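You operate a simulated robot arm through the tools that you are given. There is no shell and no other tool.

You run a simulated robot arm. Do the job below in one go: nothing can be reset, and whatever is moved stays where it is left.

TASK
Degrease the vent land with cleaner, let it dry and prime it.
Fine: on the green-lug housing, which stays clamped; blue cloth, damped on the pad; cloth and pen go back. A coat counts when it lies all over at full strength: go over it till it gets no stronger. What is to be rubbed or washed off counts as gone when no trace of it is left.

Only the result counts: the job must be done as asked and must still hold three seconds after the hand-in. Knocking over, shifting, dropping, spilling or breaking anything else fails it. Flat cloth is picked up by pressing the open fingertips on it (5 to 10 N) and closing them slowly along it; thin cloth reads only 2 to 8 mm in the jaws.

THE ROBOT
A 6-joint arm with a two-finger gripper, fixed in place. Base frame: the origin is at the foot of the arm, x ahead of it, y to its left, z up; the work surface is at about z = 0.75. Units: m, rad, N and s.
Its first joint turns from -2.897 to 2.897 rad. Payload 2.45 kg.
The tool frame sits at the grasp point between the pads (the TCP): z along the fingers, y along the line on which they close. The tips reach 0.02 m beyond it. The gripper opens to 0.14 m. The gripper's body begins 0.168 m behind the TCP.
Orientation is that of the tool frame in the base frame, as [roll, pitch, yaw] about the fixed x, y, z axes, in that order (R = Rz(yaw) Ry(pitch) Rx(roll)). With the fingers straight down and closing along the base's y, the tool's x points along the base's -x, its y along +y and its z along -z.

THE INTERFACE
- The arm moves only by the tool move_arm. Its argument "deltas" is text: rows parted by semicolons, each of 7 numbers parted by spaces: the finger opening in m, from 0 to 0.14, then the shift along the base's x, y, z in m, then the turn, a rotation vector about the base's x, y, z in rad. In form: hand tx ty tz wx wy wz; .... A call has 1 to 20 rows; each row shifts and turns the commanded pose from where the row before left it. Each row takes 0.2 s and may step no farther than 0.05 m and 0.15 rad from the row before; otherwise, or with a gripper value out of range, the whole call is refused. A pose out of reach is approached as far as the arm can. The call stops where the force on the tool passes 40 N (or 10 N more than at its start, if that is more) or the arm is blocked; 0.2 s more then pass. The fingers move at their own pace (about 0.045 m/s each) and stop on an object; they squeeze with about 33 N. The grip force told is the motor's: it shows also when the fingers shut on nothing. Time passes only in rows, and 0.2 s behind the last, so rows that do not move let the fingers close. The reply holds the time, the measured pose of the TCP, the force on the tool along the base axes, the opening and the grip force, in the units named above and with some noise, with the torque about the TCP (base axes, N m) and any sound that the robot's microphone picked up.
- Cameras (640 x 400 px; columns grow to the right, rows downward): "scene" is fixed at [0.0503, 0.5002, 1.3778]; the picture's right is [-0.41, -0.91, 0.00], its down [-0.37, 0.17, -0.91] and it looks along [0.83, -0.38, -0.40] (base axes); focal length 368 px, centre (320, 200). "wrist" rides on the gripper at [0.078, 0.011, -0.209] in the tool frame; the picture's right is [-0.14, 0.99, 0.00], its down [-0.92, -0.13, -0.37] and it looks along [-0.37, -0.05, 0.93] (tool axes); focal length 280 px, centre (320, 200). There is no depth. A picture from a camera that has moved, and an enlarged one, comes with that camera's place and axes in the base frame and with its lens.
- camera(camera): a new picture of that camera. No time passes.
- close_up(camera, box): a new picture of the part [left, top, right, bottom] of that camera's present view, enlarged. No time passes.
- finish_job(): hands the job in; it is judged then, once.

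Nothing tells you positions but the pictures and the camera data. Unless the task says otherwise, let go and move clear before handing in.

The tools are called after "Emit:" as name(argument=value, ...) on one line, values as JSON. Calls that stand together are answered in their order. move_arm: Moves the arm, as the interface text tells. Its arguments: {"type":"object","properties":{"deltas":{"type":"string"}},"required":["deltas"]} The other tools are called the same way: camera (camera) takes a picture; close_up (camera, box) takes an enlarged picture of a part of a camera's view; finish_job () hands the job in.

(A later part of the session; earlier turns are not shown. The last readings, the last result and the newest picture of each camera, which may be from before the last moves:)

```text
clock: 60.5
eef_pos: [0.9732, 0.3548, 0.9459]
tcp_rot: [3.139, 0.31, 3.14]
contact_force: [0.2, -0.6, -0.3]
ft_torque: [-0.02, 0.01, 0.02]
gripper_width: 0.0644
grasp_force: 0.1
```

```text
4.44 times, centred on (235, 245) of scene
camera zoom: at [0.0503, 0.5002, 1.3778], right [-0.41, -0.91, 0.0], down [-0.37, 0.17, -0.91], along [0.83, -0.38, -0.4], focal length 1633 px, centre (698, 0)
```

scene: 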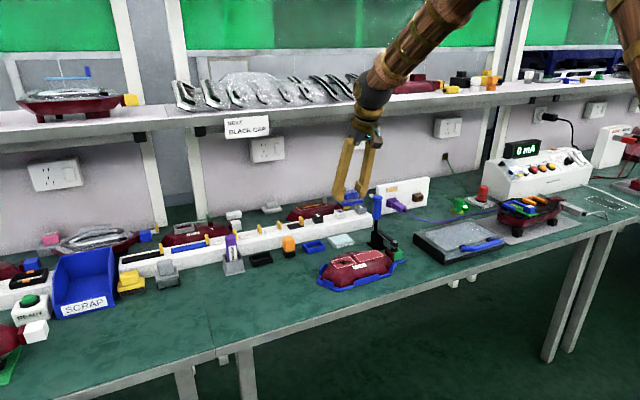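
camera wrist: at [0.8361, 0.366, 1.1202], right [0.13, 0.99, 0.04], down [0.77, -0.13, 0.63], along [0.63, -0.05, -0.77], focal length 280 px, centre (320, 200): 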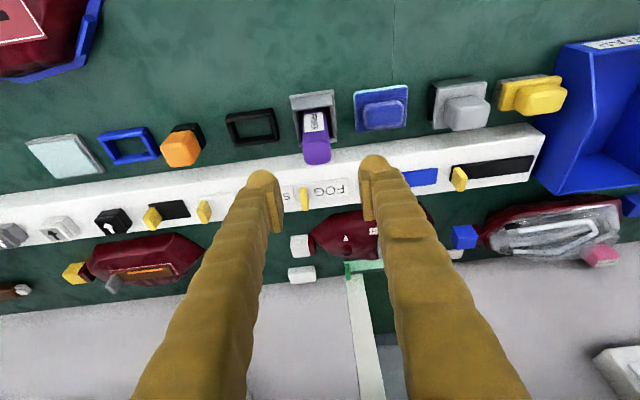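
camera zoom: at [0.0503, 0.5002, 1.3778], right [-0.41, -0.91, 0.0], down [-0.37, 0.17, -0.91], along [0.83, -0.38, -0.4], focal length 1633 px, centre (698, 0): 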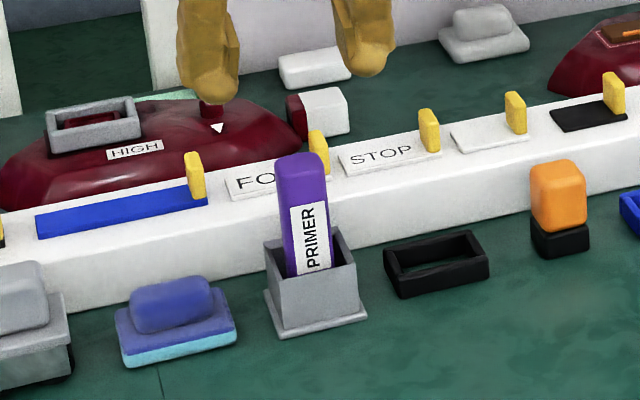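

The pen top is at about (0.985, 0.355, 0.86), 0.03 m wide. I centre over it and descend with the fingers either side.

Emit:
move_arm(deltas="0.064 0.012 0 0 0 0 0; 0.064 0.002 0 -0.03 0 0 0; 0.064 0 0 -0.03 0 0 0; 0.064 0 0 -0.02 0 0 0; 0.064 0 0 0 0 0 0")

Emit:
close_up(camera="wrist", box=[220, 90, 420, 230])

Emit:
close_up(camera="scene", box=[185, 200, 285, 290])

```text
clock: 61.8
eef_pos: [0.9877, 0.3565, 0.8651]
tcp_rot: [3.141, 0.311, 3.142]
contact_force: [1.0, -0.3, -0.8]
ft_torque: [0.0, 0.03, -0.01]
gripper_width: 0.0638
grasp_force: 0.1
```

```text
2.86 times, centred on (320, 160) of wrist
camera zoom: at [0.8512, 0.3673, 1.0405], right [0.13, 0.99, 0.04], down [0.77, -0.13, 0.63], along [0.63, -0.05, -0.77], focal length 801 px, centre (320, 314)
```

zoom: 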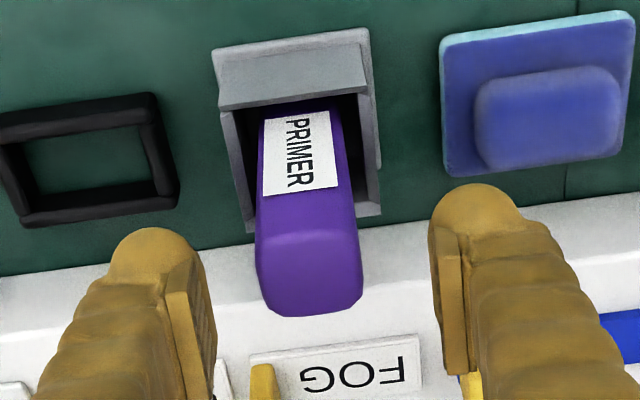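

```text
4.44 times, centred on (235, 245) of scene
camera zoom: at [0.0503, 0.5002, 1.3778], right [-0.41, -0.91, 0.0], down [-0.37, 0.17, -0.91], along [0.83, -0.38, -0.4], focal length 1633 px, centre (698, 0)
```

zoom: 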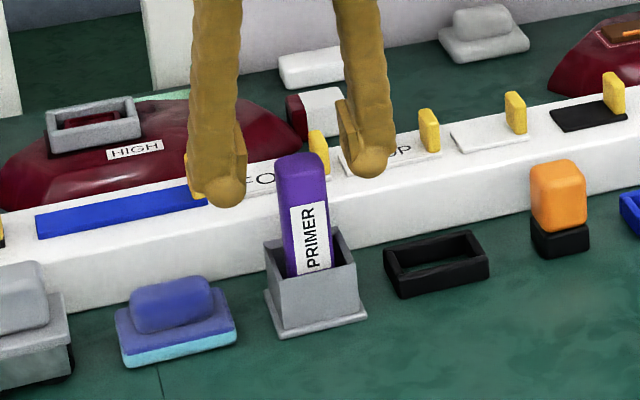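

Pen is centred between the fingers. I descend a further 3 cm and close.

Emit:
move_arm(deltas="0.064 -0.001 -0.001 -0.015 0 0 0; 0.064 -0.001 0 -0.015 0 0 0; 0.064 0 0 0 0 0 0; 0.05 0 0 0 0 0 0; 0.042 0 0 0 0 0 0; 0.036 0 0 0 0 0 0; 0.03 0 0 0 0 0 0; 0.024 0 0 0 0 0 0; 0.015 0 0 0 0 0 0; 0.01 0 0 0 0 0 0")

Emit:
close_up(camera="wrist", box=[220, 90, 420, 230])

Emit:
close_up(camera="scene", box=[185, 200, 285, 290])

```text
clock: 64.0
eef_pos: [0.9865, 0.3559, 0.8366]
tcp_rot: [3.139, 0.31, 3.14]
contact_force: [0.2, 0.7, 0.2]
ft_torque: [0.04, -0.03, -0.01]
gripper_width: 0.0279
grasp_force: 33.1
```

```text
2.86 times, centred on (320, 160) of wrist
camera zoom: at [0.8483, 0.3663, 1.0117], right [0.13, 0.99, 0.04], down [0.77, -0.13, 0.63], along [0.63, -0.05, -0.77], focal length 801 px, centre (320, 314)
```

zoom: 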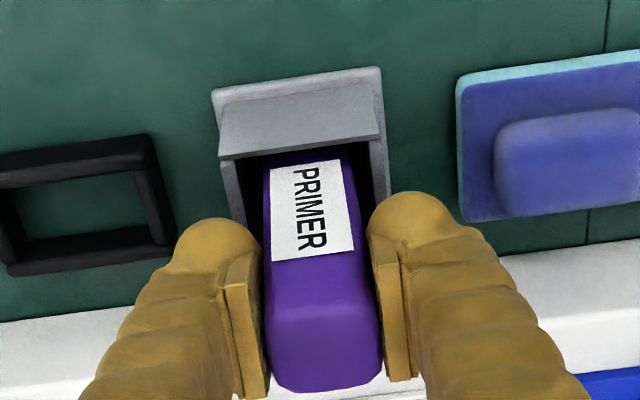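

```text
4.44 times, centred on (235, 245) of scene
camera zoom: at [0.0503, 0.5002, 1.3778], right [-0.41, -0.91, 0.0], down [-0.37, 0.17, -0.91], along [0.83, -0.38, -0.4], focal length 1633 px, centre (698, 0)
```

zoom: 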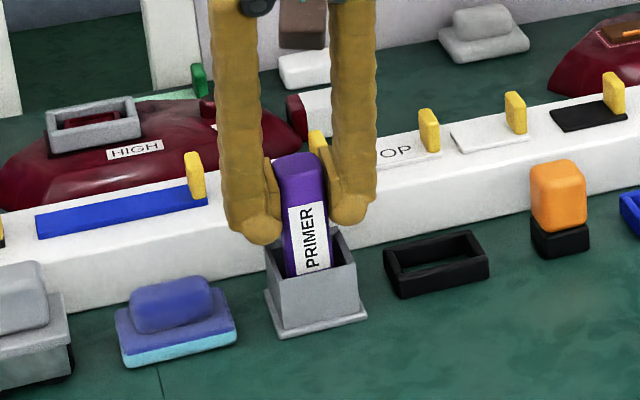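

The pen is gripped (0.028 m) at TCP (0.9865, 0.356, 0.836). I lift straight out of the holder.

Emit:
move_arm(deltas="0.01 0 0 0.005 0 0 0; 0.01 0 0 0.01 0 0 0; 0.01 0 0 0.02 0 0 0; 0.01 0 0 0.03 0 0 0; 0.01 0 0 0.03 0 0 0; 0.01 0 0 0 0 0 0")

Emit:
close_up(camera="scene", box=[185, 180, 305, 290])

Emit:
camera(camera="wrist")

```text
clock: 65.3
eef_pos: [0.9881, 0.356, 0.9287]
tcp_rot: [3.138, 0.31, 3.14]
contact_force: [-0.4, -0.4, -1.0]
ft_torque: [0.01, 0.02, 0.01]
gripper_width: 0.028
grasp_force: 33.2
```

```text
3.64 times, centred on (245, 235) of scene
camera zoom: at [0.0503, 0.5002, 1.3778], right [-0.41, -0.91, 0.0], down [-0.37, 0.17, -0.91], along [0.83, -0.38, -0.4], focal length 1336 px, centre (593, 73)
```

zoom: 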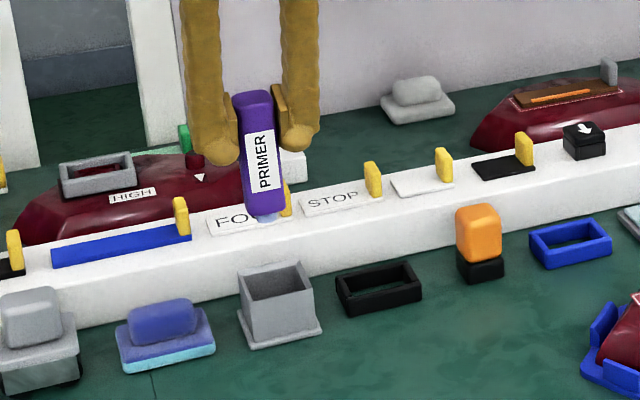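

```text
taken
camera wrist: at [0.8501, 0.3663, 1.1044], right [0.13, 0.99, 0.04], down [0.77, -0.13, 0.63], along [0.63, -0.05, -0.77], focal length 280 px, centre (320, 200)
```

wrist: 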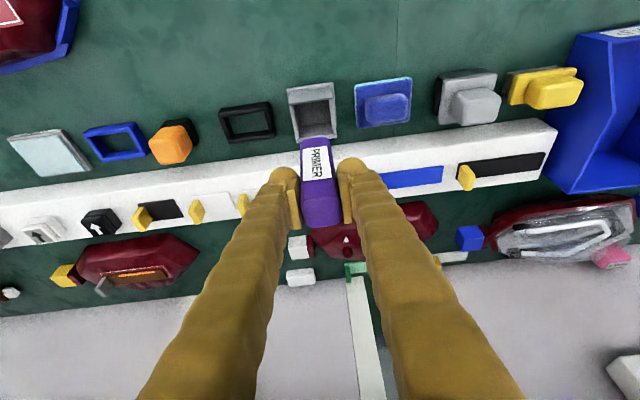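

The pen is out with a small pale nib at the lower end. I zoom to measure its length and nib size.

Emit:
close_up(camera="scene", box=[240, 195, 290, 255])

```text
6.67 times, centred on (265, 225) of scene
camera zoom: at [0.0503, 0.5002, 1.3778], right [-0.41, -0.91, 0.0], down [-0.37, 0.17, -0.91], along [0.83, -0.38, -0.4], focal length 2450 px, centre (687, 33)
```

zoom: 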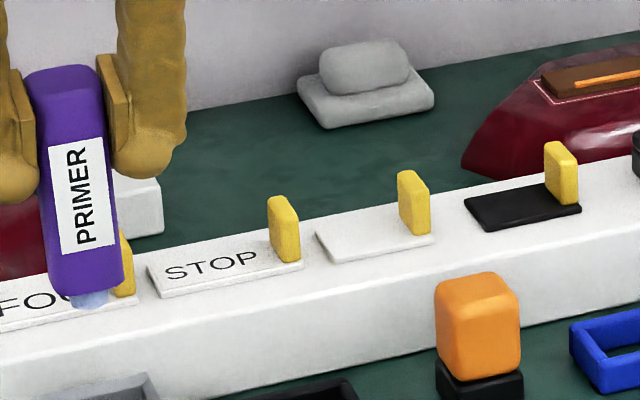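

Emit:
close_up(camera="scene", box=[215, 200, 265, 250])

```text
8.00 times, centred on (240, 225) of scene
camera zoom: at [0.0503, 0.5002, 1.3778], right [-0.41, -0.91, 0.0], down [-0.37, 0.17, -0.91], along [0.83, -0.38, -0.4], focal length 2940 px, centre (960, 0)
```

zoom: 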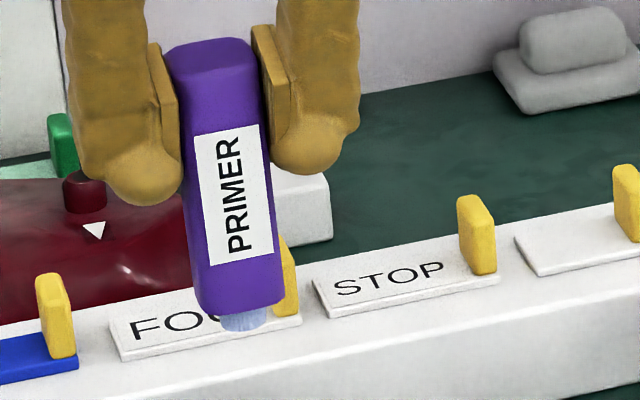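

The nib is about 0.080 m below the TCP and ~15 mm wide. I carry the pen over to above the vent land.

Emit:
move_arm(deltas="0.01 -0.02 0 0.03 0 0 0; 0.01 -0.03 -0.03 0 0 0 0; 0.01 -0.03 -0.035 0 0 0 0; 0.01 -0.03 -0.035 0 0 0 0; 0.01 -0.02 -0.04 0 0 0 0; 0.01 -0.01 -0.045 0 0 0 0; 0.01 -0.01 -0.045 0 0 0 0; 0.01 0 -0.045 0 0 0 0; 0.01 0 -0.009 -0.03 0 0 0; 0.01 0 0 -0.025 0 0 0; 0.01 0 0 0 0 0 0; 0.01 0 0 0 0 0 0")

Emit:
close_up(camera="scene", box=[310, 200, 400, 285])

Emit:
close_up(camera="wrist", box=[200, 60, 440, 220])

```text
clock: 68.0
eef_pos: [0.8388, 0.0701, 0.9052]
tcp_rot: [3.14, 0.309, 3.14]
contact_force: [-0.4, 0.5, 0.6]
ft_torque: [0.02, -0.03, 0.02]
gripper_width: 0.0279
grasp_force: 32.4
```

```text
4.71 times, centred on (355, 242) of scene
camera zoom: at [0.0503, 0.5002, 1.3778], right [-0.41, -0.91, 0.0], down [-0.37, 0.17, -0.91], along [0.83, -0.38, -0.4], focal length 1729 px, centre (155, 0)
```

zoom: 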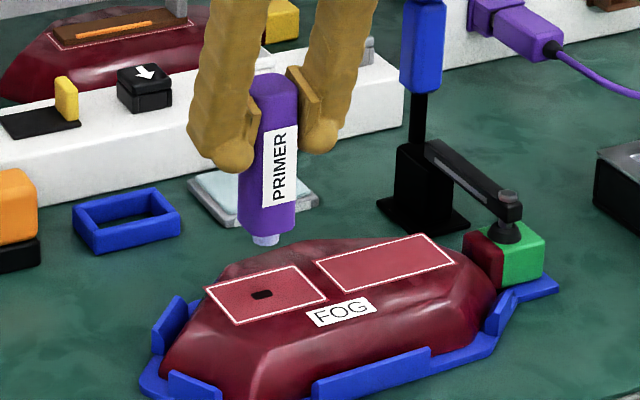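

```text
2.50 times, centred on (320, 140) of wrist
camera zoom: at [0.7002, 0.0804, 1.0799], right [0.13, 0.99, 0.04], down [0.77, -0.13, 0.63], along [0.63, -0.05, -0.77], focal length 701 px, centre (320, 350)
```

zoom: 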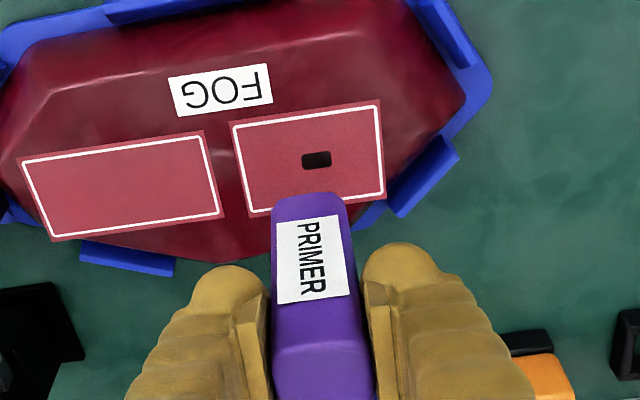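

The land measures x 0.810–0.853, y 0.041–0.1025 and is clean and dry. I place the nib well inside the land first, near (0.826, 0.058), and lower gently to find contact.

Emit:
move_arm(deltas="0.01 -0.011 -0.011 -0.01 0 0 0; 0.01 0 0 -0.012 0 0 0; 0.01 0 0 -0.004 0 0 0; 0.01 0 0 0 0 0 0")

Emit:
close_up(camera="scene", box=[320, 220, 390, 280])

Emit:
close_up(camera="wrist", box=[200, 60, 440, 220])

```text
clock: 69.0
eef_pos: [0.8278, 0.0591, 0.8787]
tcp_rot: [3.139, 0.307, 3.139]
contact_force: [1.0, 0.4, -0.6]
ft_torque: [-0.01, 0.0, 0.0]
gripper_width: 0.028
grasp_force: 33.2
```

```text
6.67 times, centred on (355, 250) of scene
camera zoom: at [0.0503, 0.5002, 1.3778], right [-0.41, -0.91, 0.0], down [-0.37, 0.17, -0.91], along [0.83, -0.38, -0.4], focal length 2450 px, centre (87, -133)
```

zoom: 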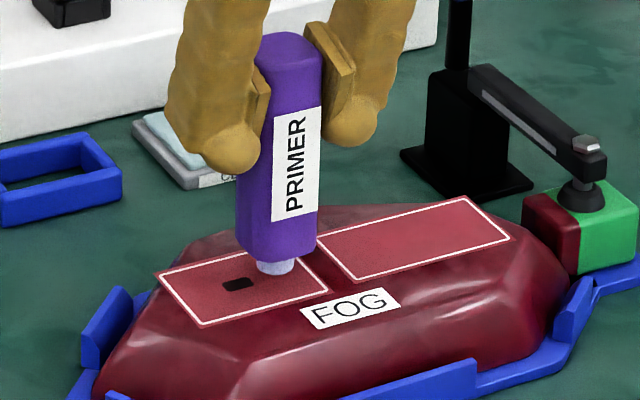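

```text
2.50 times, centred on (320, 140) of wrist
camera zoom: at [0.6895, 0.0699, 1.0538], right [0.13, 0.99, 0.04], down [0.77, -0.13, 0.63], along [0.63, -0.05, -0.77], focal length 701 px, centre (320, 350)
```

zoom: 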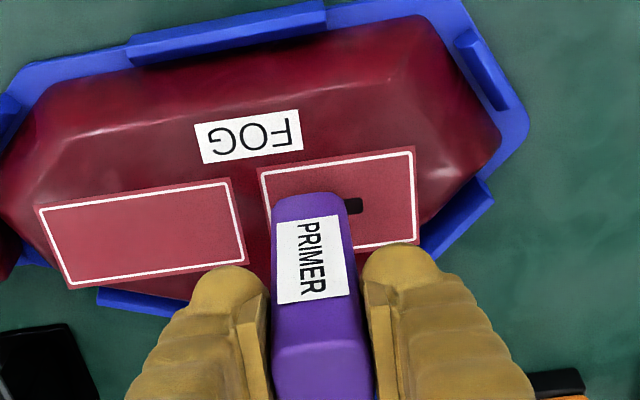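

Nib is hovering just above the land, inside the outline. I lower it by small steps until first contact.

Emit:
move_arm(deltas="0.01 0 0 -0.003 0 0 0; 0.01 0 0 0 0 0 0")

Emit:
move_arm(deltas="0.01 0 0 -0.002 0 0 0; 0.01 0 0 0 0 0 0")

Emit:
move_arm(deltas="0.01 0 0 -0.002 0 0 0; 0.01 0 0 0 0 0 0")

Emit:
close_up(camera="scene", box=[320, 220, 390, 280])

```text
clock: 69.5
eef_pos: [0.8275, 0.0588, 0.8755]
tcp_rot: [3.139, 0.31, 3.14]
contact_force: [-0.5, 0.1, -1.0]
ft_torque: [0.05, -0.03, -0.02]
gripper_width: 0.0281
grasp_force: 32.9
```

```text
clock: 70.2
eef_pos: [0.8284, 0.0602, 0.8755]
tcp_rot: [3.14, 0.311, 3.139]
contact_force: [0.1, -0.1, -0.8]
ft_torque: [0.01, 0.01, -0.03]
gripper_width: 0.028
grasp_force: 33.2
```

```text
clock: 70.8
eef_pos: [0.8269, 0.0598, 0.8711]
tcp_rot: [3.14, 0.309, 3.141]
contact_force: [0.2, 0.0, -0.5]
ft_torque: [-0.01, 0.03, -0.02]
gripper_width: 0.0281
grasp_force: 33.4
```

```text
6.67 times, centred on (355, 250) of scene
camera zoom: at [0.0503, 0.5002, 1.3778], right [-0.41, -0.91, 0.0], down [-0.37, 0.17, -0.91], along [0.83, -0.38, -0.4], focal length 2450 px, centre (87, -133)
```

zoom: 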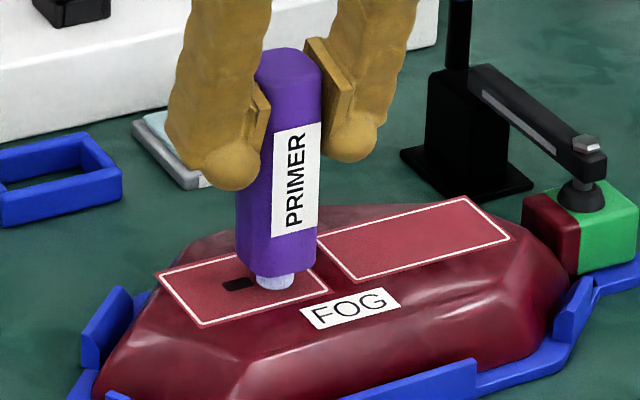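

Emit:
move_arm(deltas="0.01 0 0 -0.0015 0 0 0; 0.01 0 0 0 0 0 0")

Emit:
move_arm(deltas="0.01 0 0 -0.001 0 0 0; 0.01 0 0 0 0 0 0")

Emit:
move_arm(deltas="0.01 0 0 -0.001 0 0 0; 0.01 0 0 0 0 0 0")

Emit:
close_up(camera="scene", box=[320, 220, 390, 280])

```text
clock: 71.3
eef_pos: [0.8281, 0.0592, 0.8719]
tcp_rot: [3.139, 0.309, 3.14]
contact_force: [-2.8, -0.5, 10.0]
ft_torque: [-0.04, 0.14, -0.01]
gripper_width: 0.0281
grasp_force: 33.3
```

```text
clock: 72.0
eef_pos: [0.8271, 0.0601, 0.871]
tcp_rot: [3.139, 0.311, 3.14]
contact_force: [1.3, -1.3, 25.8]
ft_torque: [-0.16, -0.08, 0.03]
gripper_width: 0.0279
grasp_force: 33.1
```

```text
clock: 72.5
eef_pos: [0.8297, 0.0595, 0.8679]
tcp_rot: [3.14, 0.309, 3.138]
contact_force: [0.8, 0.2, 24.3]
ft_torque: [-0.01, -0.05, -0.01]
gripper_width: 0.028
grasp_force: 32.8
```

```text
6.67 times, centred on (355, 250) of scene
camera zoom: at [0.0503, 0.5002, 1.3778], right [-0.41, -0.91, 0.0], down [-0.37, 0.17, -0.91], along [0.83, -0.38, -0.4], focal length 2450 px, centre (87, -133)
```

zoom: 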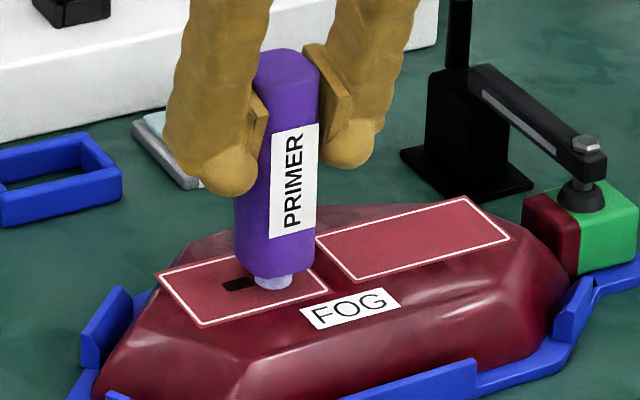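

Contact is made, a bit firm at 24 N. I ease up to a lighter force.

Emit:
move_arm(deltas="0.01 0 0 0.0012 0 0 0; 0.01 0 0 0 0 0 0")

```text
clock: 73.2
eef_pos: [0.8267, 0.0599, 0.8688]
tcp_rot: [3.14, 0.308, 3.141]
contact_force: [1.1, 2.0, 2.9]
ft_torque: [0.07, -0.07, 0.01]
gripper_width: 0.0281
grasp_force: 32.7
```

Light contact of about 3 N. I draw a short test stroke along +y and lift to see the mark.

Emit:
move_arm(deltas="0.01 0 0.005 0 0 0 0; 0.01 0 0.005 0 0 0 0; 0.01 0 0.005 0 0 0 0; 0.01 0 0.005 0 0 0 0; 0.01 0 0 0 0 0 0")

Emit:
close_up(camera="scene", box=[320, 220, 390, 280])

```text
clock: 74.3
eef_pos: [0.8276, 0.0791, 0.8692]
tcp_rot: [3.138, 0.309, 3.141]
contact_force: [0.8, -0.2, 0.4]
ft_torque: [0.03, 0.02, 0.01]
gripper_width: 0.028
grasp_force: 32.8
```

```text
6.67 times, centred on (355, 250) of scene
camera zoom: at [0.0503, 0.5002, 1.3778], right [-0.41, -0.91, 0.0], down [-0.37, 0.17, -0.91], along [0.83, -0.38, -0.4], focal length 2450 px, centre (87, -133)
```

zoom: 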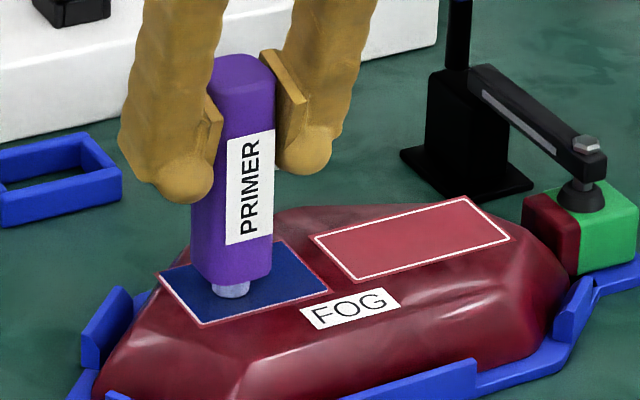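

The land has taken a blue primer coat from the first stroke. I press slightly more and go over the whole land in a raster to build it to full strength.

Emit:
move_arm(deltas="0.01 0 0 -0.001 0 0 0; 0.01 0 0 0 0 0 0")

Emit:
close_up(camera="scene", box=[332, 240, 372, 280])

Emit:
close_up(camera="wrist", box=[200, 60, 440, 220])

```text
clock: 75.0
eef_pos: [0.8288, 0.0809, 0.8677]
tcp_rot: [3.14, 0.309, 3.139]
contact_force: [-0.2, 0.3, -0.2]
ft_torque: [0.03, 0.01, 0.02]
gripper_width: 0.0283
grasp_force: 32.8
```

```text
10.00 times, centred on (352, 260) of scene
camera zoom: at [0.0503, 0.5002, 1.3778], right [-0.41, -0.91, 0.0], down [-0.37, 0.17, -0.91], along [0.83, -0.38, -0.4], focal length 3675 px, centre (0, -400)
```

zoom: 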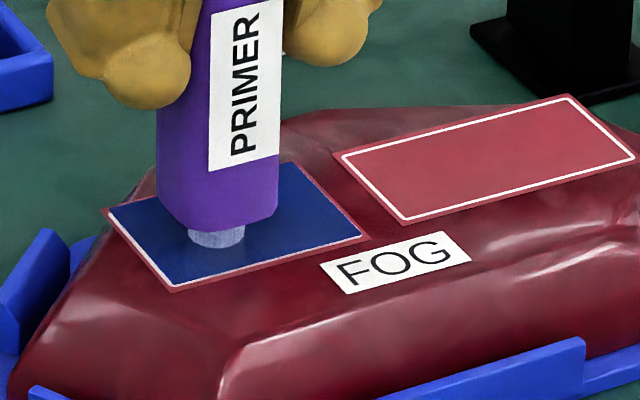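

```text
2.50 times, centred on (320, 140) of wrist
camera zoom: at [0.6906, 0.0904, 1.0436], right [0.13, 0.99, 0.04], down [0.77, -0.13, 0.63], along [0.63, -0.05, -0.77], focal length 701 px, centre (320, 350)
```

zoom: 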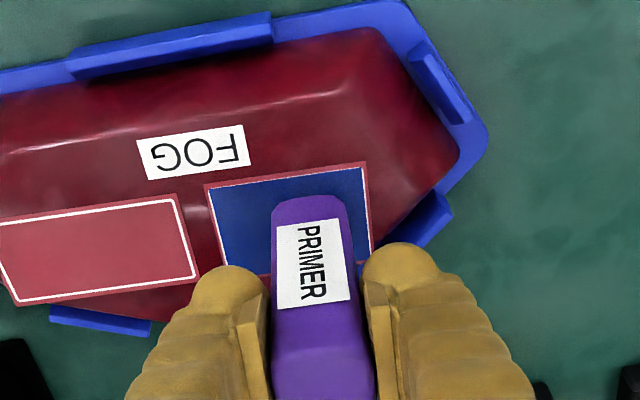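

Emit:
move_arm(deltas="0.01 0 0 -0.0008 0 0 0; 0.01 0 0 0 0 0 0")

```text
clock: 75.5
eef_pos: [0.8277, 0.0803, 0.8685]
tcp_rot: [3.138, 0.31, 3.14]
contact_force: [0.8, -1.0, 6.7]
ft_torque: [-0.04, -0.02, 0.01]
gripper_width: 0.0281
grasp_force: 32.5
```

Contact with ~7 N again. I stroke in −y and watch how the force changes to learn the slope of the land.

Emit:
move_arm(deltas="0.01 0 -0.005 0 0 0 0; 0.01 0 -0.005 0 0 0 0; 0.01 0 0 0 0 0 0")

```text
clock: 76.3
eef_pos: [0.8279, 0.0704, 0.8671]
tcp_rot: [3.14, 0.308, 3.14]
contact_force: [1.2, 1.3, 14.2]
ft_torque: [0.07, -0.08, -0.02]
gripper_width: 0.0281
grasp_force: 32.9
```

The land slopes slightly (higher toward −y, ~0.05). I follow that slope and raster over the whole land.

Emit:
move_arm(deltas="0.01 0 -0.005 0.0005 0 0 0; 0.01 0 -0.005 0.0003 0 0 0; 0.01 0 -0.005 0.0003 0 0 0; 0.01 0 -0.005 0.0003 0 0 0; 0.01 0 0 0 0 0 0")

Emit:
close_up(camera="scene", box=[332, 240, 372, 280])

```text
clock: 77.5
eef_pos: [0.8279, 0.0497, 0.8684]
tcp_rot: [3.139, 0.309, 3.139]
contact_force: [0.0, -0.3, -0.1]
ft_torque: [-0.03, 0.04, -0.03]
gripper_width: 0.0284
grasp_force: 32.9
```

```text
10.00 times, centred on (352, 260) of scene
camera zoom: at [0.0503, 0.5002, 1.3778], right [-0.41, -0.91, 0.0], down [-0.37, 0.17, -0.91], along [0.83, -0.38, -0.4], focal length 3675 px, centre (0, -400)
```

zoom: 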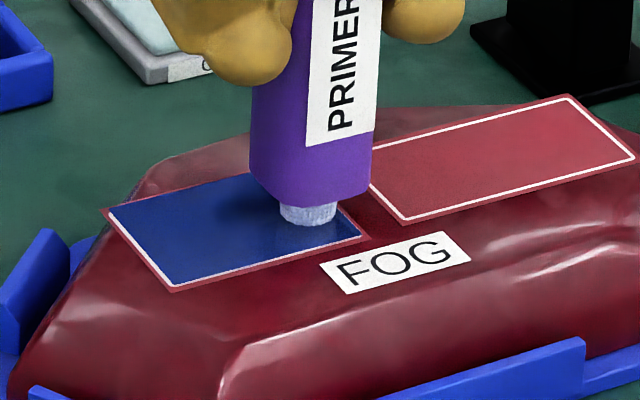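

Lost contact, so the land is nearly flat here. I lower 1 mm and continue with constant height.

Emit:
move_arm(deltas="0.01 0 0 -0.001 0 0 0; 0.01 0 0 0 0 0 0")

```text
clock: 78.2
eef_pos: [0.8267, 0.0484, 0.8674]
tcp_rot: [3.14, 0.31, 3.139]
contact_force: [0.4, 1.7, 2.4]
ft_torque: [0.01, 0.02, 0.0]
gripper_width: 0.0281
grasp_force: 33.1
```

Emit:
move_arm(deltas="0.01 0 0.004 -0.0005 0 0 0; 0.01 0 0.006 0 0 0 0; 0.01 0 0.006 0 0 0 0; 0.01 0 0.006 0 0 0 0; 0.01 0 0.006 0 0 0 0; 0.01 0 0.006 0 0 0 0; 0.01 0 0.006 0 0 0 0; 0.01 0 0.005 0 0 0 0; 0.01 0 0 0 0 0 0")

Emit:
close_up(camera="scene", box=[332, 240, 372, 280])

```text
clock: 80.2
eef_pos: [0.8261, 0.0945, 0.8685]
tcp_rot: [3.139, 0.311, 3.141]
contact_force: [0.4, 1.0, 0.2]
ft_torque: [0.0, -0.01, -0.01]
gripper_width: 0.028
grasp_force: 32.8
```

```text
10.00 times, centred on (352, 260) of scene
camera zoom: at [0.0503, 0.5002, 1.3778], right [-0.41, -0.91, 0.0], down [-0.37, 0.17, -0.91], along [0.83, -0.38, -0.4], focal length 3675 px, centre (0, -400)
```

zoom: 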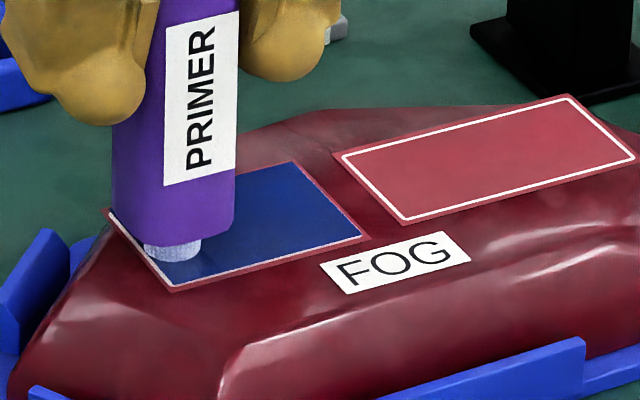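

Emit:
move_arm(deltas="0.01 0.004 -0.001 -0.001 0 0 0; 0.01 0 0 0 0 0 0")

```text
clock: 80.8
eef_pos: [0.8299, 0.0924, 0.8675]
tcp_rot: [3.139, 0.307, 3.139]
contact_force: [-0.7, 0.1, -0.2]
ft_torque: [-0.02, -0.02, -0.01]
gripper_width: 0.0283
grasp_force: 33.1
```

Emit:
move_arm(deltas="0.01 0 0 -0.0008 0 0 0; 0.01 0 0 0 0 0 0")

```text
clock: 81.3
eef_pos: [0.8318, 0.0913, 0.866]
tcp_rot: [3.138, 0.311, 3.139]
contact_force: [-2.1, 0.2, 22.9]
ft_torque: [-0.03, 0.14, -0.01]
gripper_width: 0.0279
grasp_force: 33.0
```

Emit:
move_arm(deltas="0.01 0 -0.004 0.0008 0 0 0; 0.01 0 -0.006 0.0004 0 0 0; 0.01 0 -0.006 0.0004 0 0 0; 0.01 0 0 0 0 0 0")

```text
clock: 82.3
eef_pos: [0.8301, 0.0781, 0.8668]
tcp_rot: [3.14, 0.31, 3.139]
contact_force: [-1.2, 2.3, 11.8]
ft_torque: [0.17, 0.08, 0.03]
gripper_width: 0.028
grasp_force: 33.2
```

Emit:
move_arm(deltas="0.01 0 -0.006 0.0002 0 0 0; 0.01 0 -0.006 0.0002 0 0 0; 0.01 0 0 0 0 0 0")

Emit:
close_up(camera="scene", box=[332, 240, 372, 280])

```text
clock: 83.2
eef_pos: [0.8308, 0.0646, 0.8664]
tcp_rot: [3.141, 0.31, 3.141]
contact_force: [1.5, 1.2, 12.6]
ft_torque: [-0.03, -0.06, 0.02]
gripper_width: 0.0282
grasp_force: 32.9
```

```text
10.00 times, centred on (352, 260) of scene
camera zoom: at [0.0503, 0.5002, 1.3778], right [-0.41, -0.91, 0.0], down [-0.37, 0.17, -0.91], along [0.83, -0.38, -0.4], focal length 3675 px, centre (0, -400)
```

zoom: 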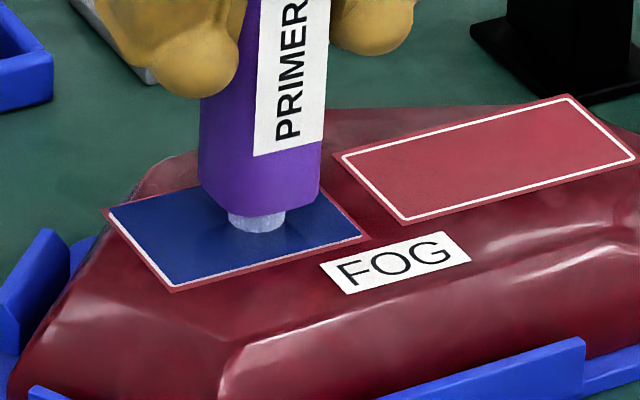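

Steady contact around 12 N. I continue the raster: to the −y end, shift in x, and back.

Emit:
move_arm(deltas="0.01 0 -0.006 0 0 0 0; 0.01 0 -0.006 0 0 0 0; 0.01 0.006 0 0 0 0 0; 0.01 0.006 0 0 0 0 0; 0.01 0 0 0 0 0 0")

```text
clock: 84.3
eef_pos: [0.8438, 0.0532, 0.8683]
tcp_rot: [3.141, 0.31, 3.14]
contact_force: [-0.6, -0.5, -0.4]
ft_torque: [0.0, 0.01, 0.04]
gripper_width: 0.0282
grasp_force: 33.0
```

Emit:
move_arm(deltas="0.01 0 0 -0.0008 0 0 0; 0.01 0 0 0 0 0 0")

```text
clock: 85.0
eef_pos: [0.8436, 0.0519, 0.8676]
tcp_rot: [3.139, 0.307, 3.14]
contact_force: [-0.1, 0.8, 4.2]
ft_torque: [-0.02, 0.0, -0.02]
gripper_width: 0.0283
grasp_force: 32.5
```

Emit:
move_arm(deltas="0.01 0 0.006 -0.0004 0 0 0; 0.01 0 0.006 -0.0003 0 0 0; 0.01 0 0.006 -0.0003 0 0 0; 0.01 0 0 0 0 0 0")

```text
clock: 86.0
eef_pos: [0.8434, 0.0698, 0.8654]
tcp_rot: [3.14, 0.31, 3.139]
contact_force: [2.8, -2.3, 22.0]
ft_torque: [-0.19, -0.17, 0.03]
gripper_width: 0.0281
grasp_force: 33.1
```

Emit:
move_arm(deltas="0.01 0 0.006 0 0 0 0; 0.01 0 0.006 0 0 0 0; 0.01 0 0 0 0 0 0")

Emit:
close_up(camera="scene", box=[332, 240, 372, 280])

```text
clock: 86.8
eef_pos: [0.8429, 0.0814, 0.8651]
tcp_rot: [3.141, 0.307, 3.142]
contact_force: [-0.6, -5.9, 25.6]
ft_torque: [-0.43, 0.04, 0.04]
gripper_width: 0.0282
grasp_force: 33.2
```

```text
10.00 times, centred on (352, 260) of scene
camera zoom: at [0.0503, 0.5002, 1.3778], right [-0.41, -0.91, 0.0], down [-0.37, 0.17, -0.91], along [0.83, -0.38, -0.4], focal length 3675 px, centre (0, -400)
```

zoom: 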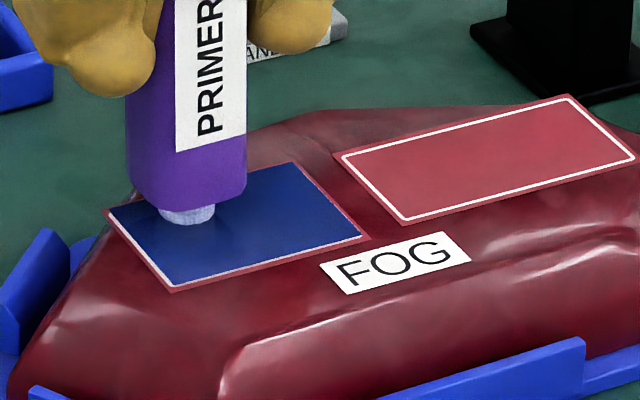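

Slightly firm; I ease 0.5 mm and finish the rear row, then come back along it.

Emit:
move_arm(deltas="0.01 0 0.006 0.0005 0 0 0; 0.01 0 0.006 0 0 0 0; 0.01 0 -0.006 0 0 0 0; 0.01 0 -0.006 0 0 0 0; 0.01 0 -0.006 0 0 0 0; 0.01 0 -0.006 0 0 0 0; 0.01 0 -0.006 0.0002 0 0 0; 0.01 0 0 0 0 0 0")

Emit:
close_up(camera="scene", box=[332, 240, 372, 280])

```text
clock: 88.5
eef_pos: [0.8407, 0.0666, 0.8675]
tcp_rot: [3.138, 0.308, 3.14]
contact_force: [0.3, 1.0, -0.9]
ft_torque: [-0.03, 0.0, 0.01]
gripper_width: 0.0281
grasp_force: 33.5
```

```text
10.00 times, centred on (352, 260) of scene
camera zoom: at [0.0503, 0.5002, 1.3778], right [-0.41, -0.91, 0.0], down [-0.37, 0.17, -0.91], along [0.83, -0.38, -0.4], focal length 3675 px, centre (0, -400)
```

zoom: 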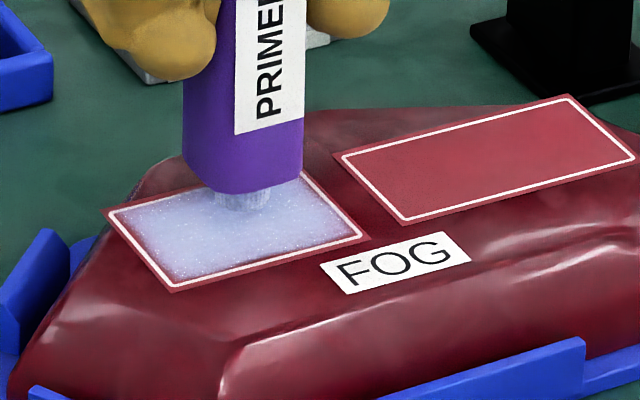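

The coat has turned to a pale lavender primer film as the wet look flashed off. I lift the pen slightly aside to inspect its evenness.

Emit:
move_arm(deltas="0.01 0 0 0.01 0 0 0; 0.01 0.02 0.02 0.02 0 0 0; 0.01 0.02 0.03 0.02 0 0 0; 0.01 0.0 0.03 0 0 0 0; 0.01 0 0 0 0 0 0")

Emit:
close_up(camera="scene", box=[332, 250, 368, 275])

Emit:
camera(camera="wrist")

```text
clock: 89.8
eef_pos: [0.8833, 0.1443, 0.9172]
tcp_rot: [3.138, 0.309, -3.142]
contact_force: [0.1, -0.4, -1.1]
ft_torque: [-0.01, 0.0, 0.03]
gripper_width: 0.0283
grasp_force: 33.4
```

```text
16.00 times, centred on (350, 262) of scene
camera zoom: at [0.0503, 0.5002, 1.3778], right [-0.41, -0.91, 0.0], down [-0.37, 0.17, -0.91], along [0.83, -0.38, -0.4], focal length 5879 px, centre (-160, -800)
```

zoom: 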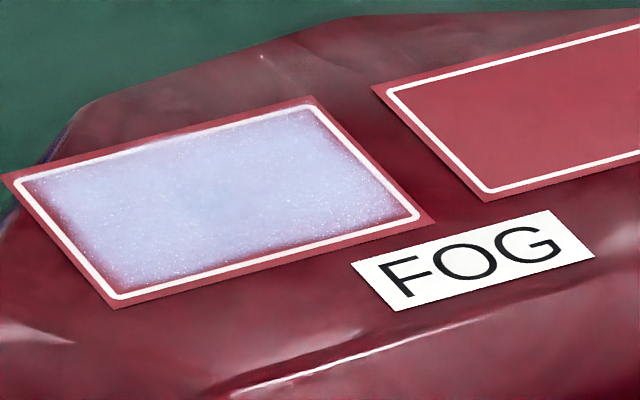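

```text
taken
camera wrist: at [0.7468, 0.1557, 1.0926], right [0.13, 0.99, 0.04], down [0.77, -0.13, 0.63], along [0.63, -0.05, -0.78], focal length 280 px, centre (320, 200)
```

wrist: 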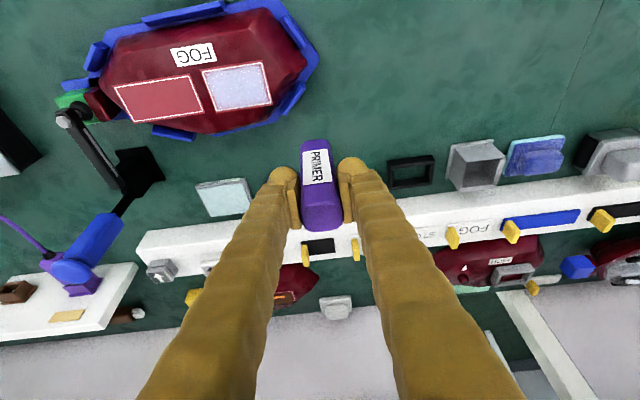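

The primer film is pale lavender, but looks weaker near the edges. I zoom in from above.

Emit:
close_up(camera="wrist", box=[185, 45, 285, 120])

```text
5.33 times, centred on (235, 82) of wrist
camera zoom: at [0.7468, 0.1557, 1.0926], right [0.13, 0.99, 0.04], down [0.77, -0.13, 0.63], along [0.63, -0.05, -0.78], focal length 1495 px, centre (773, 827)
```

zoom: 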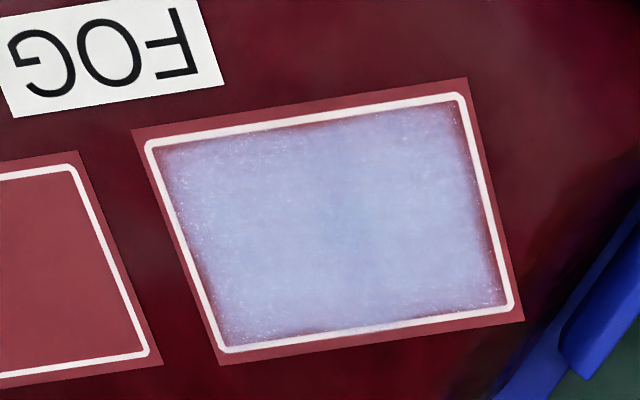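

The film is strong in the middle but thin within ~4 mm of the edges, so I'll run the nib along the perimeter too. I return over the front (−x, −y) corner.

Emit:
move_arm(deltas="0.01 -0.02 -0.035 0 0 0 0; 0.01 -0.02 -0.035 0 0 0 0; 0.01 -0.024 -0.023 -0.01 0 0 0; 0.01 0 0 -0.02 0 0 0; 0.01 0 0 -0.015 0 0 0; 0.01 0 0 0 0 0 0; 0.01 0 0 0 0 0 0")

Emit:
close_up(camera="scene", box=[332, 240, 372, 280])

```text
clock: 91.3
eef_pos: [0.8221, 0.0517, 0.8732]
tcp_rot: [3.139, 0.308, 3.139]
contact_force: [-0.5, -0.7, -0.1]
ft_torque: [0.02, 0.02, -0.04]
gripper_width: 0.0281
grasp_force: 33.0
```

```text
10.00 times, centred on (352, 260) of scene
camera zoom: at [0.0503, 0.5002, 1.3778], right [-0.41, -0.91, 0.0], down [-0.37, 0.17, -0.91], along [0.83, -0.38, -0.4], focal length 3675 px, centre (0, -400)
```

zoom: 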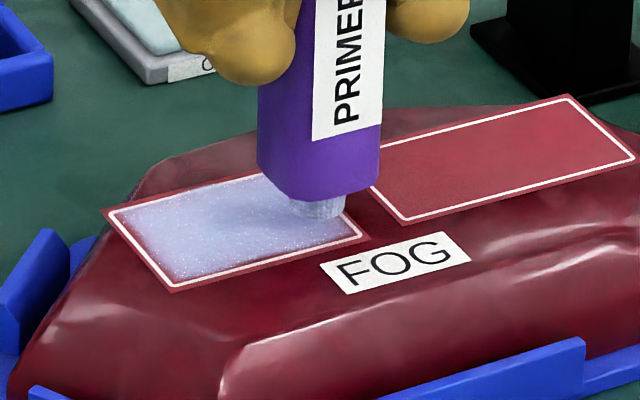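

Emit:
move_arm(deltas="0.01 -0.004 -0.003 -0.002 0 0 0; 0.01 0 0 -0.001 0 0 0; 0.01 0 0 0 0 0 0")

```text
clock: 92.2
eef_pos: [0.8163, 0.0489, 0.87]
tcp_rot: [3.138, 0.308, 3.14]
contact_force: [-1.1, -0.6, -0.6]
ft_torque: [0.0, -0.02, 0.01]
gripper_width: 0.0281
grasp_force: 32.7
```

Emit:
move_arm(deltas="0.01 0.001 0 -0.001 0 0 0; 0.01 0 0 0 0 0 0")

```text
clock: 92.8
eef_pos: [0.8168, 0.0483, 0.8672]
tcp_rot: [3.14, 0.309, 3.139]
contact_force: [-0.5, 0.0, -0.3]
ft_torque: [0.01, 0.0, 0.04]
gripper_width: 0.0279
grasp_force: 33.0
```

Emit:
move_arm(deltas="0.01 0 0 -0.001 0 0 0; 0.01 0 0 0 0 0 0")

Emit:
close_up(camera="scene", box=[332, 240, 372, 280])

```text
clock: 93.3
eef_pos: [0.8178, 0.0489, 0.8669]
tcp_rot: [3.138, 0.31, 3.138]
contact_force: [-0.1, 1.1, 0.8]
ft_torque: [0.0, 0.04, -0.01]
gripper_width: 0.0282
grasp_force: 33.0
```

```text
10.00 times, centred on (352, 260) of scene
camera zoom: at [0.0503, 0.5002, 1.3778], right [-0.41, -0.91, 0.0], down [-0.37, 0.17, -0.91], along [0.83, -0.38, -0.4], focal length 3675 px, centre (0, -400)
```

zoom: 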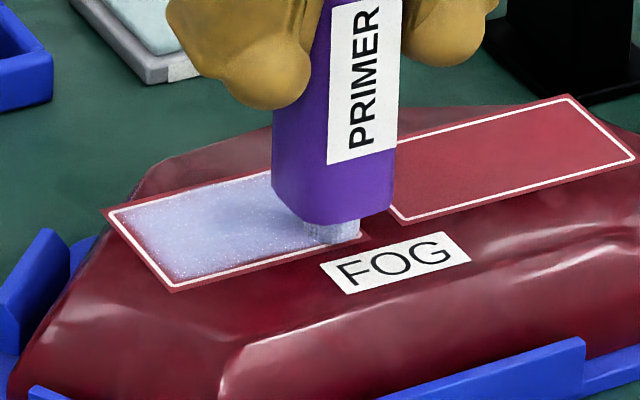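

Emit:
move_arm(deltas="0.01 0 0 -0.0008 0 0 0; 0.01 0 0 0 0 0 0")

```text
clock: 94.0
eef_pos: [0.8152, 0.0498, 0.8662]
tcp_rot: [3.141, 0.311, 3.141]
contact_force: [-0.2, 0.6, -0.1]
ft_torque: [0.01, 0.0, 0.01]
gripper_width: 0.0283
grasp_force: 32.4
```

Emit:
move_arm(deltas="0.01 0 0 -0.0008 0 0 0; 0.01 0 0 0 0 0 0")

```text
clock: 94.5
eef_pos: [0.8174, 0.0493, 0.866]
tcp_rot: [3.14, 0.309, 3.139]
contact_force: [-1.9, 0.0, 7.4]
ft_torque: [0.03, 0.12, 0.02]
gripper_width: 0.0277
grasp_force: 33.4
```

Contact at ~7 N at the front corner. I stroke along the front edge.

Emit:
move_arm(deltas="0.01 0 0.006 -0.0001 0 0 0; 0.01 0 0.006 -0.0002 0 0 0; 0.01 0 0.006 -0.0002 0 0 0; 0.01 0 0.006 -0.0002 0 0 0; 0.01 0 0 0 0 0 0")

```text
clock: 95.8
eef_pos: [0.8158, 0.0731, 0.865]
tcp_rot: [3.14, 0.307, 3.14]
contact_force: [0.2, -0.5, 13.0]
ft_torque: [-0.04, 0.0, 0.01]
gripper_width: 0.0279
grasp_force: 32.7
```

Emit:
move_arm(deltas="0.01 0 0.006 -0.0002 0 0 0; 0.01 0 0.006 -0.0002 0 0 0; 0.01 0 0.006 -0.0002 0 0 0; 0.01 0 0.006 -0.0002 0 0 0; 0.01 0 0 0 0 0 0")

Emit:
close_up(camera="scene", box=[332, 240, 372, 280])

```text
clock: 97.0
eef_pos: [0.8153, 0.0981, 0.8646]
tcp_rot: [3.14, 0.308, 3.14]
contact_force: [3.1, -5.0, 27.0]
ft_torque: [-0.3, -0.15, -0.03]
gripper_width: 0.0285
grasp_force: 33.1
```

```text
10.00 times, centred on (352, 260) of scene
camera zoom: at [0.0503, 0.5002, 1.3778], right [-0.41, -0.91, 0.0], down [-0.37, 0.17, -0.91], along [0.83, -0.38, -0.4], focal length 3675 px, centre (0, -400)
```

zoom: 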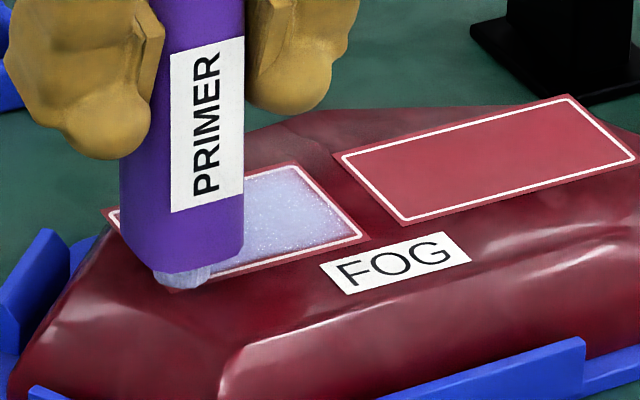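

Front edge done. Now along the +y edge toward the rear, easing the force.

Emit:
move_arm(deltas="0.01 0.004 -0.001 0.0006 0 0 0; 0.01 0.006 0 0 0 0 0; 0.01 0.006 0 0 0 0 0; 0.01 0 0 0 0 0 0")

```text
clock: 98.0
eef_pos: [0.833, 0.0959, 0.8651]
tcp_rot: [3.139, 0.308, 3.139]
contact_force: [-0.1, 0.4, -0.5]
ft_torque: [0.01, 0.0, 0.0]
gripper_width: 0.0283
grasp_force: 32.9
```

Emit:
move_arm(deltas="0.01 0 0 -0.0009 0 0 0; 0.01 0 0 0 0 0 0")

```text
clock: 98.5
eef_pos: [0.8332, 0.0957, 0.8626]
tcp_rot: [3.141, 0.309, 3.14]
contact_force: [0.2, 0.8, 0.0]
ft_torque: [0.04, -0.02, -0.02]
gripper_width: 0.0282
grasp_force: 32.6
```

Emit:
move_arm(deltas="0.01 0 0 -0.0007 0 0 0; 0.01 0 0 0 0 0 0")

```text
clock: 99.2
eef_pos: [0.8329, 0.0961, 0.8627]
tcp_rot: [3.14, 0.308, 3.14]
contact_force: [1.5, -1.0, 5.5]
ft_torque: [0.0, -0.09, 0.02]
gripper_width: 0.0281
grasp_force: 33.3
```

Emit:
move_arm(deltas="0.01 -0.005 0 0 0 0 0; 0.01 -0.005 0 0.0001 0 0 0; 0.01 0 0 0 0 0 0")

```text
clock: 100.0
eef_pos: [0.8239, 0.0966, 0.8625]
tcp_rot: [3.139, 0.31, 3.141]
contact_force: [4.9, 1.1, 22.1]
ft_torque: [0.03, -0.33, 0.02]
gripper_width: 0.0282
grasp_force: 33.1
```

Emit:
move_arm(deltas="0.01 0.006 0 -0.0002 0 0 0; 0.01 0.006 0 -0.0003 0 0 0; 0.01 0.006 0 -0.0003 0 0 0; 0.01 0.006 0 -0.0003 0 0 0; 0.01 0 0 0 0 0 0")

Emit:
close_up(camera="scene", box=[332, 240, 372, 280])

```text
clock: 101.2
eef_pos: [0.8466, 0.0972, 0.8622]
tcp_rot: [3.14, 0.31, 3.14]
contact_force: [-2.4, 0.3, 11.6]
ft_torque: [-0.03, 0.14, -0.01]
gripper_width: 0.0282
grasp_force: 32.3
```

```text
10.00 times, centred on (352, 260) of scene
camera zoom: at [0.0503, 0.5002, 1.3778], right [-0.41, -0.91, 0.0], down [-0.37, 0.17, -0.91], along [0.83, -0.38, -0.4], focal length 3675 px, centre (0, -400)
```

zoom: 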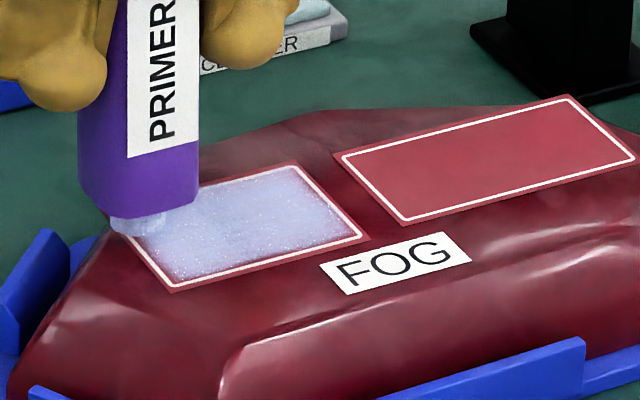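

Good contact. Next along the rear edge toward −y, following the slight rise.

Emit:
move_arm(deltas="0.01 0.001 -0.006 0.0002 0 0 0; 0.01 0 -0.006 0.0002 0 0 0; 0.01 0 -0.006 0.0002 0 0 0; 0.01 0 -0.006 0.0002 0 0 0; 0.01 0 0 0 0 0 0")

```text
clock: 102.3
eef_pos: [0.8458, 0.0725, 0.8633]
tcp_rot: [3.14, 0.31, 3.141]
contact_force: [0.3, 0.0, 0.6]
ft_torque: [-0.02, 0.01, -0.01]
gripper_width: 0.0279
grasp_force: 33.1
```

Emit:
move_arm(deltas="0.01 0 0 -0.0007 0 0 0; 0.01 0 0 0 0 0 0")

```text
clock: 103.0
eef_pos: [0.8472, 0.0732, 0.8615]
tcp_rot: [3.139, 0.309, 3.14]
contact_force: [0.0, 0.6, -0.5]
ft_torque: [0.0, -0.03, 0.01]
gripper_width: 0.0278
grasp_force: 32.6
```

Emit:
move_arm(deltas="0.01 0 0 -0.0007 0 0 0; 0.01 0 0 0 0 0 0")

```text
clock: 103.5
eef_pos: [0.8462, 0.0719, 0.8625]
tcp_rot: [3.14, 0.308, 3.14]
contact_force: [-1.7, 0.2, 9.4]
ft_torque: [-0.02, 0.09, -0.01]
gripper_width: 0.0281
grasp_force: 33.3
```

Emit:
move_arm(deltas="0.01 0 -0.006 0 0 0 0; 0.01 0 -0.006 0 0 0 0; 0.01 0 0 0 0 0 0")

```text
clock: 104.3
eef_pos: [0.8474, 0.06, 0.8619]
tcp_rot: [3.14, 0.309, 3.141]
contact_force: [2.3, 2.4, 16.8]
ft_torque: [0.16, -0.17, 0.02]
gripper_width: 0.028
grasp_force: 33.3
```

Emit:
move_arm(deltas="0.01 0 -0.006 0.0003 0 0 0; 0.01 0 -0.005 0.0001 0 0 0; 0.01 0 0 0 0 0 0")

Emit:
close_up(camera="scene", box=[322, 220, 382, 280])

```text
clock: 105.2
eef_pos: [0.8465, 0.0482, 0.8614]
tcp_rot: [3.141, 0.309, 3.139]
contact_force: [-0.2, 1.1, 12.5]
ft_torque: [0.05, -0.02, 0.03]
gripper_width: 0.0282
grasp_force: 32.8
```

```text
6.67 times, centred on (352, 250) of scene
camera zoom: at [0.0503, 0.5002, 1.3778], right [-0.41, -0.91, 0.0], down [-0.37, 0.17, -0.91], along [0.83, -0.38, -0.4], focal length 2450 px, centre (107, -133)
```

zoom: 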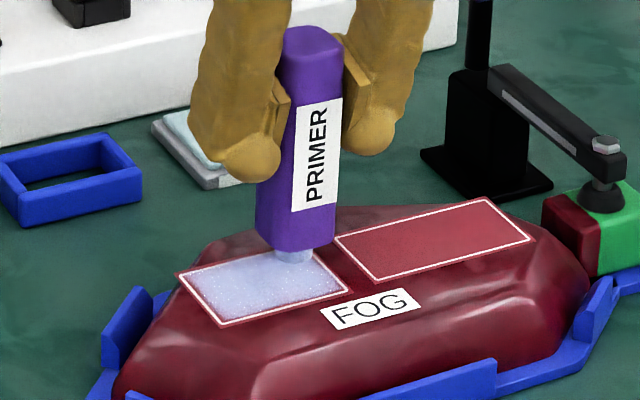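

The −y edge is next, moving toward the front with a slight rise.

Emit:
move_arm(deltas="0.01 -0.006 0 0.0002 0 0 0; 0.01 -0.006 0 0.0002 0 0 0; 0.01 0 0 0 0 0 0")

```text
clock: 106.0
eef_pos: [0.8351, 0.0483, 0.8614]
tcp_rot: [3.141, 0.307, 3.139]
contact_force: [-0.1, -0.6, -0.9]
ft_torque: [0.02, 0.01, -0.02]
gripper_width: 0.0281
grasp_force: 33.0
```

Emit:
move_arm(deltas="0.01 0 0 -0.0006 0 0 0; 0.01 0 0 0 0 0 0")

```text
clock: 106.5
eef_pos: [0.8349, 0.0479, 0.8621]
tcp_rot: [3.14, 0.31, -3.141]
contact_force: [-0.4, -1.2, 1.4]
ft_torque: [-0.03, 0.05, -0.01]
gripper_width: 0.0281
grasp_force: 32.5
```

Emit:
move_arm(deltas="0.01 0.004 0 -0.0005 0 0 0; 0.01 0 0 0 0 0 0")

```text
clock: 107.2
eef_pos: [0.8404, 0.0481, 0.862]
tcp_rot: [3.139, 0.309, 3.141]
contact_force: [-0.6, 1.0, 6.7]
ft_torque: [-0.01, 0.02, 0.0]
gripper_width: 0.0282
grasp_force: 33.4
```

Emit:
move_arm(deltas="0.01 -0.006 0 0 0 0 0; 0.01 -0.006 0 0 0 0 0; 0.01 -0.006 0 0 0 0 0; 0.01 0 0 0 0 0 0")

```text
clock: 108.2
eef_pos: [0.8212, 0.0487, 0.8622]
tcp_rot: [3.141, 0.309, 3.139]
contact_force: [2.2, 0.8, 5.1]
ft_torque: [0.04, -0.12, 0.03]
gripper_width: 0.0282
grasp_force: 33.4
```

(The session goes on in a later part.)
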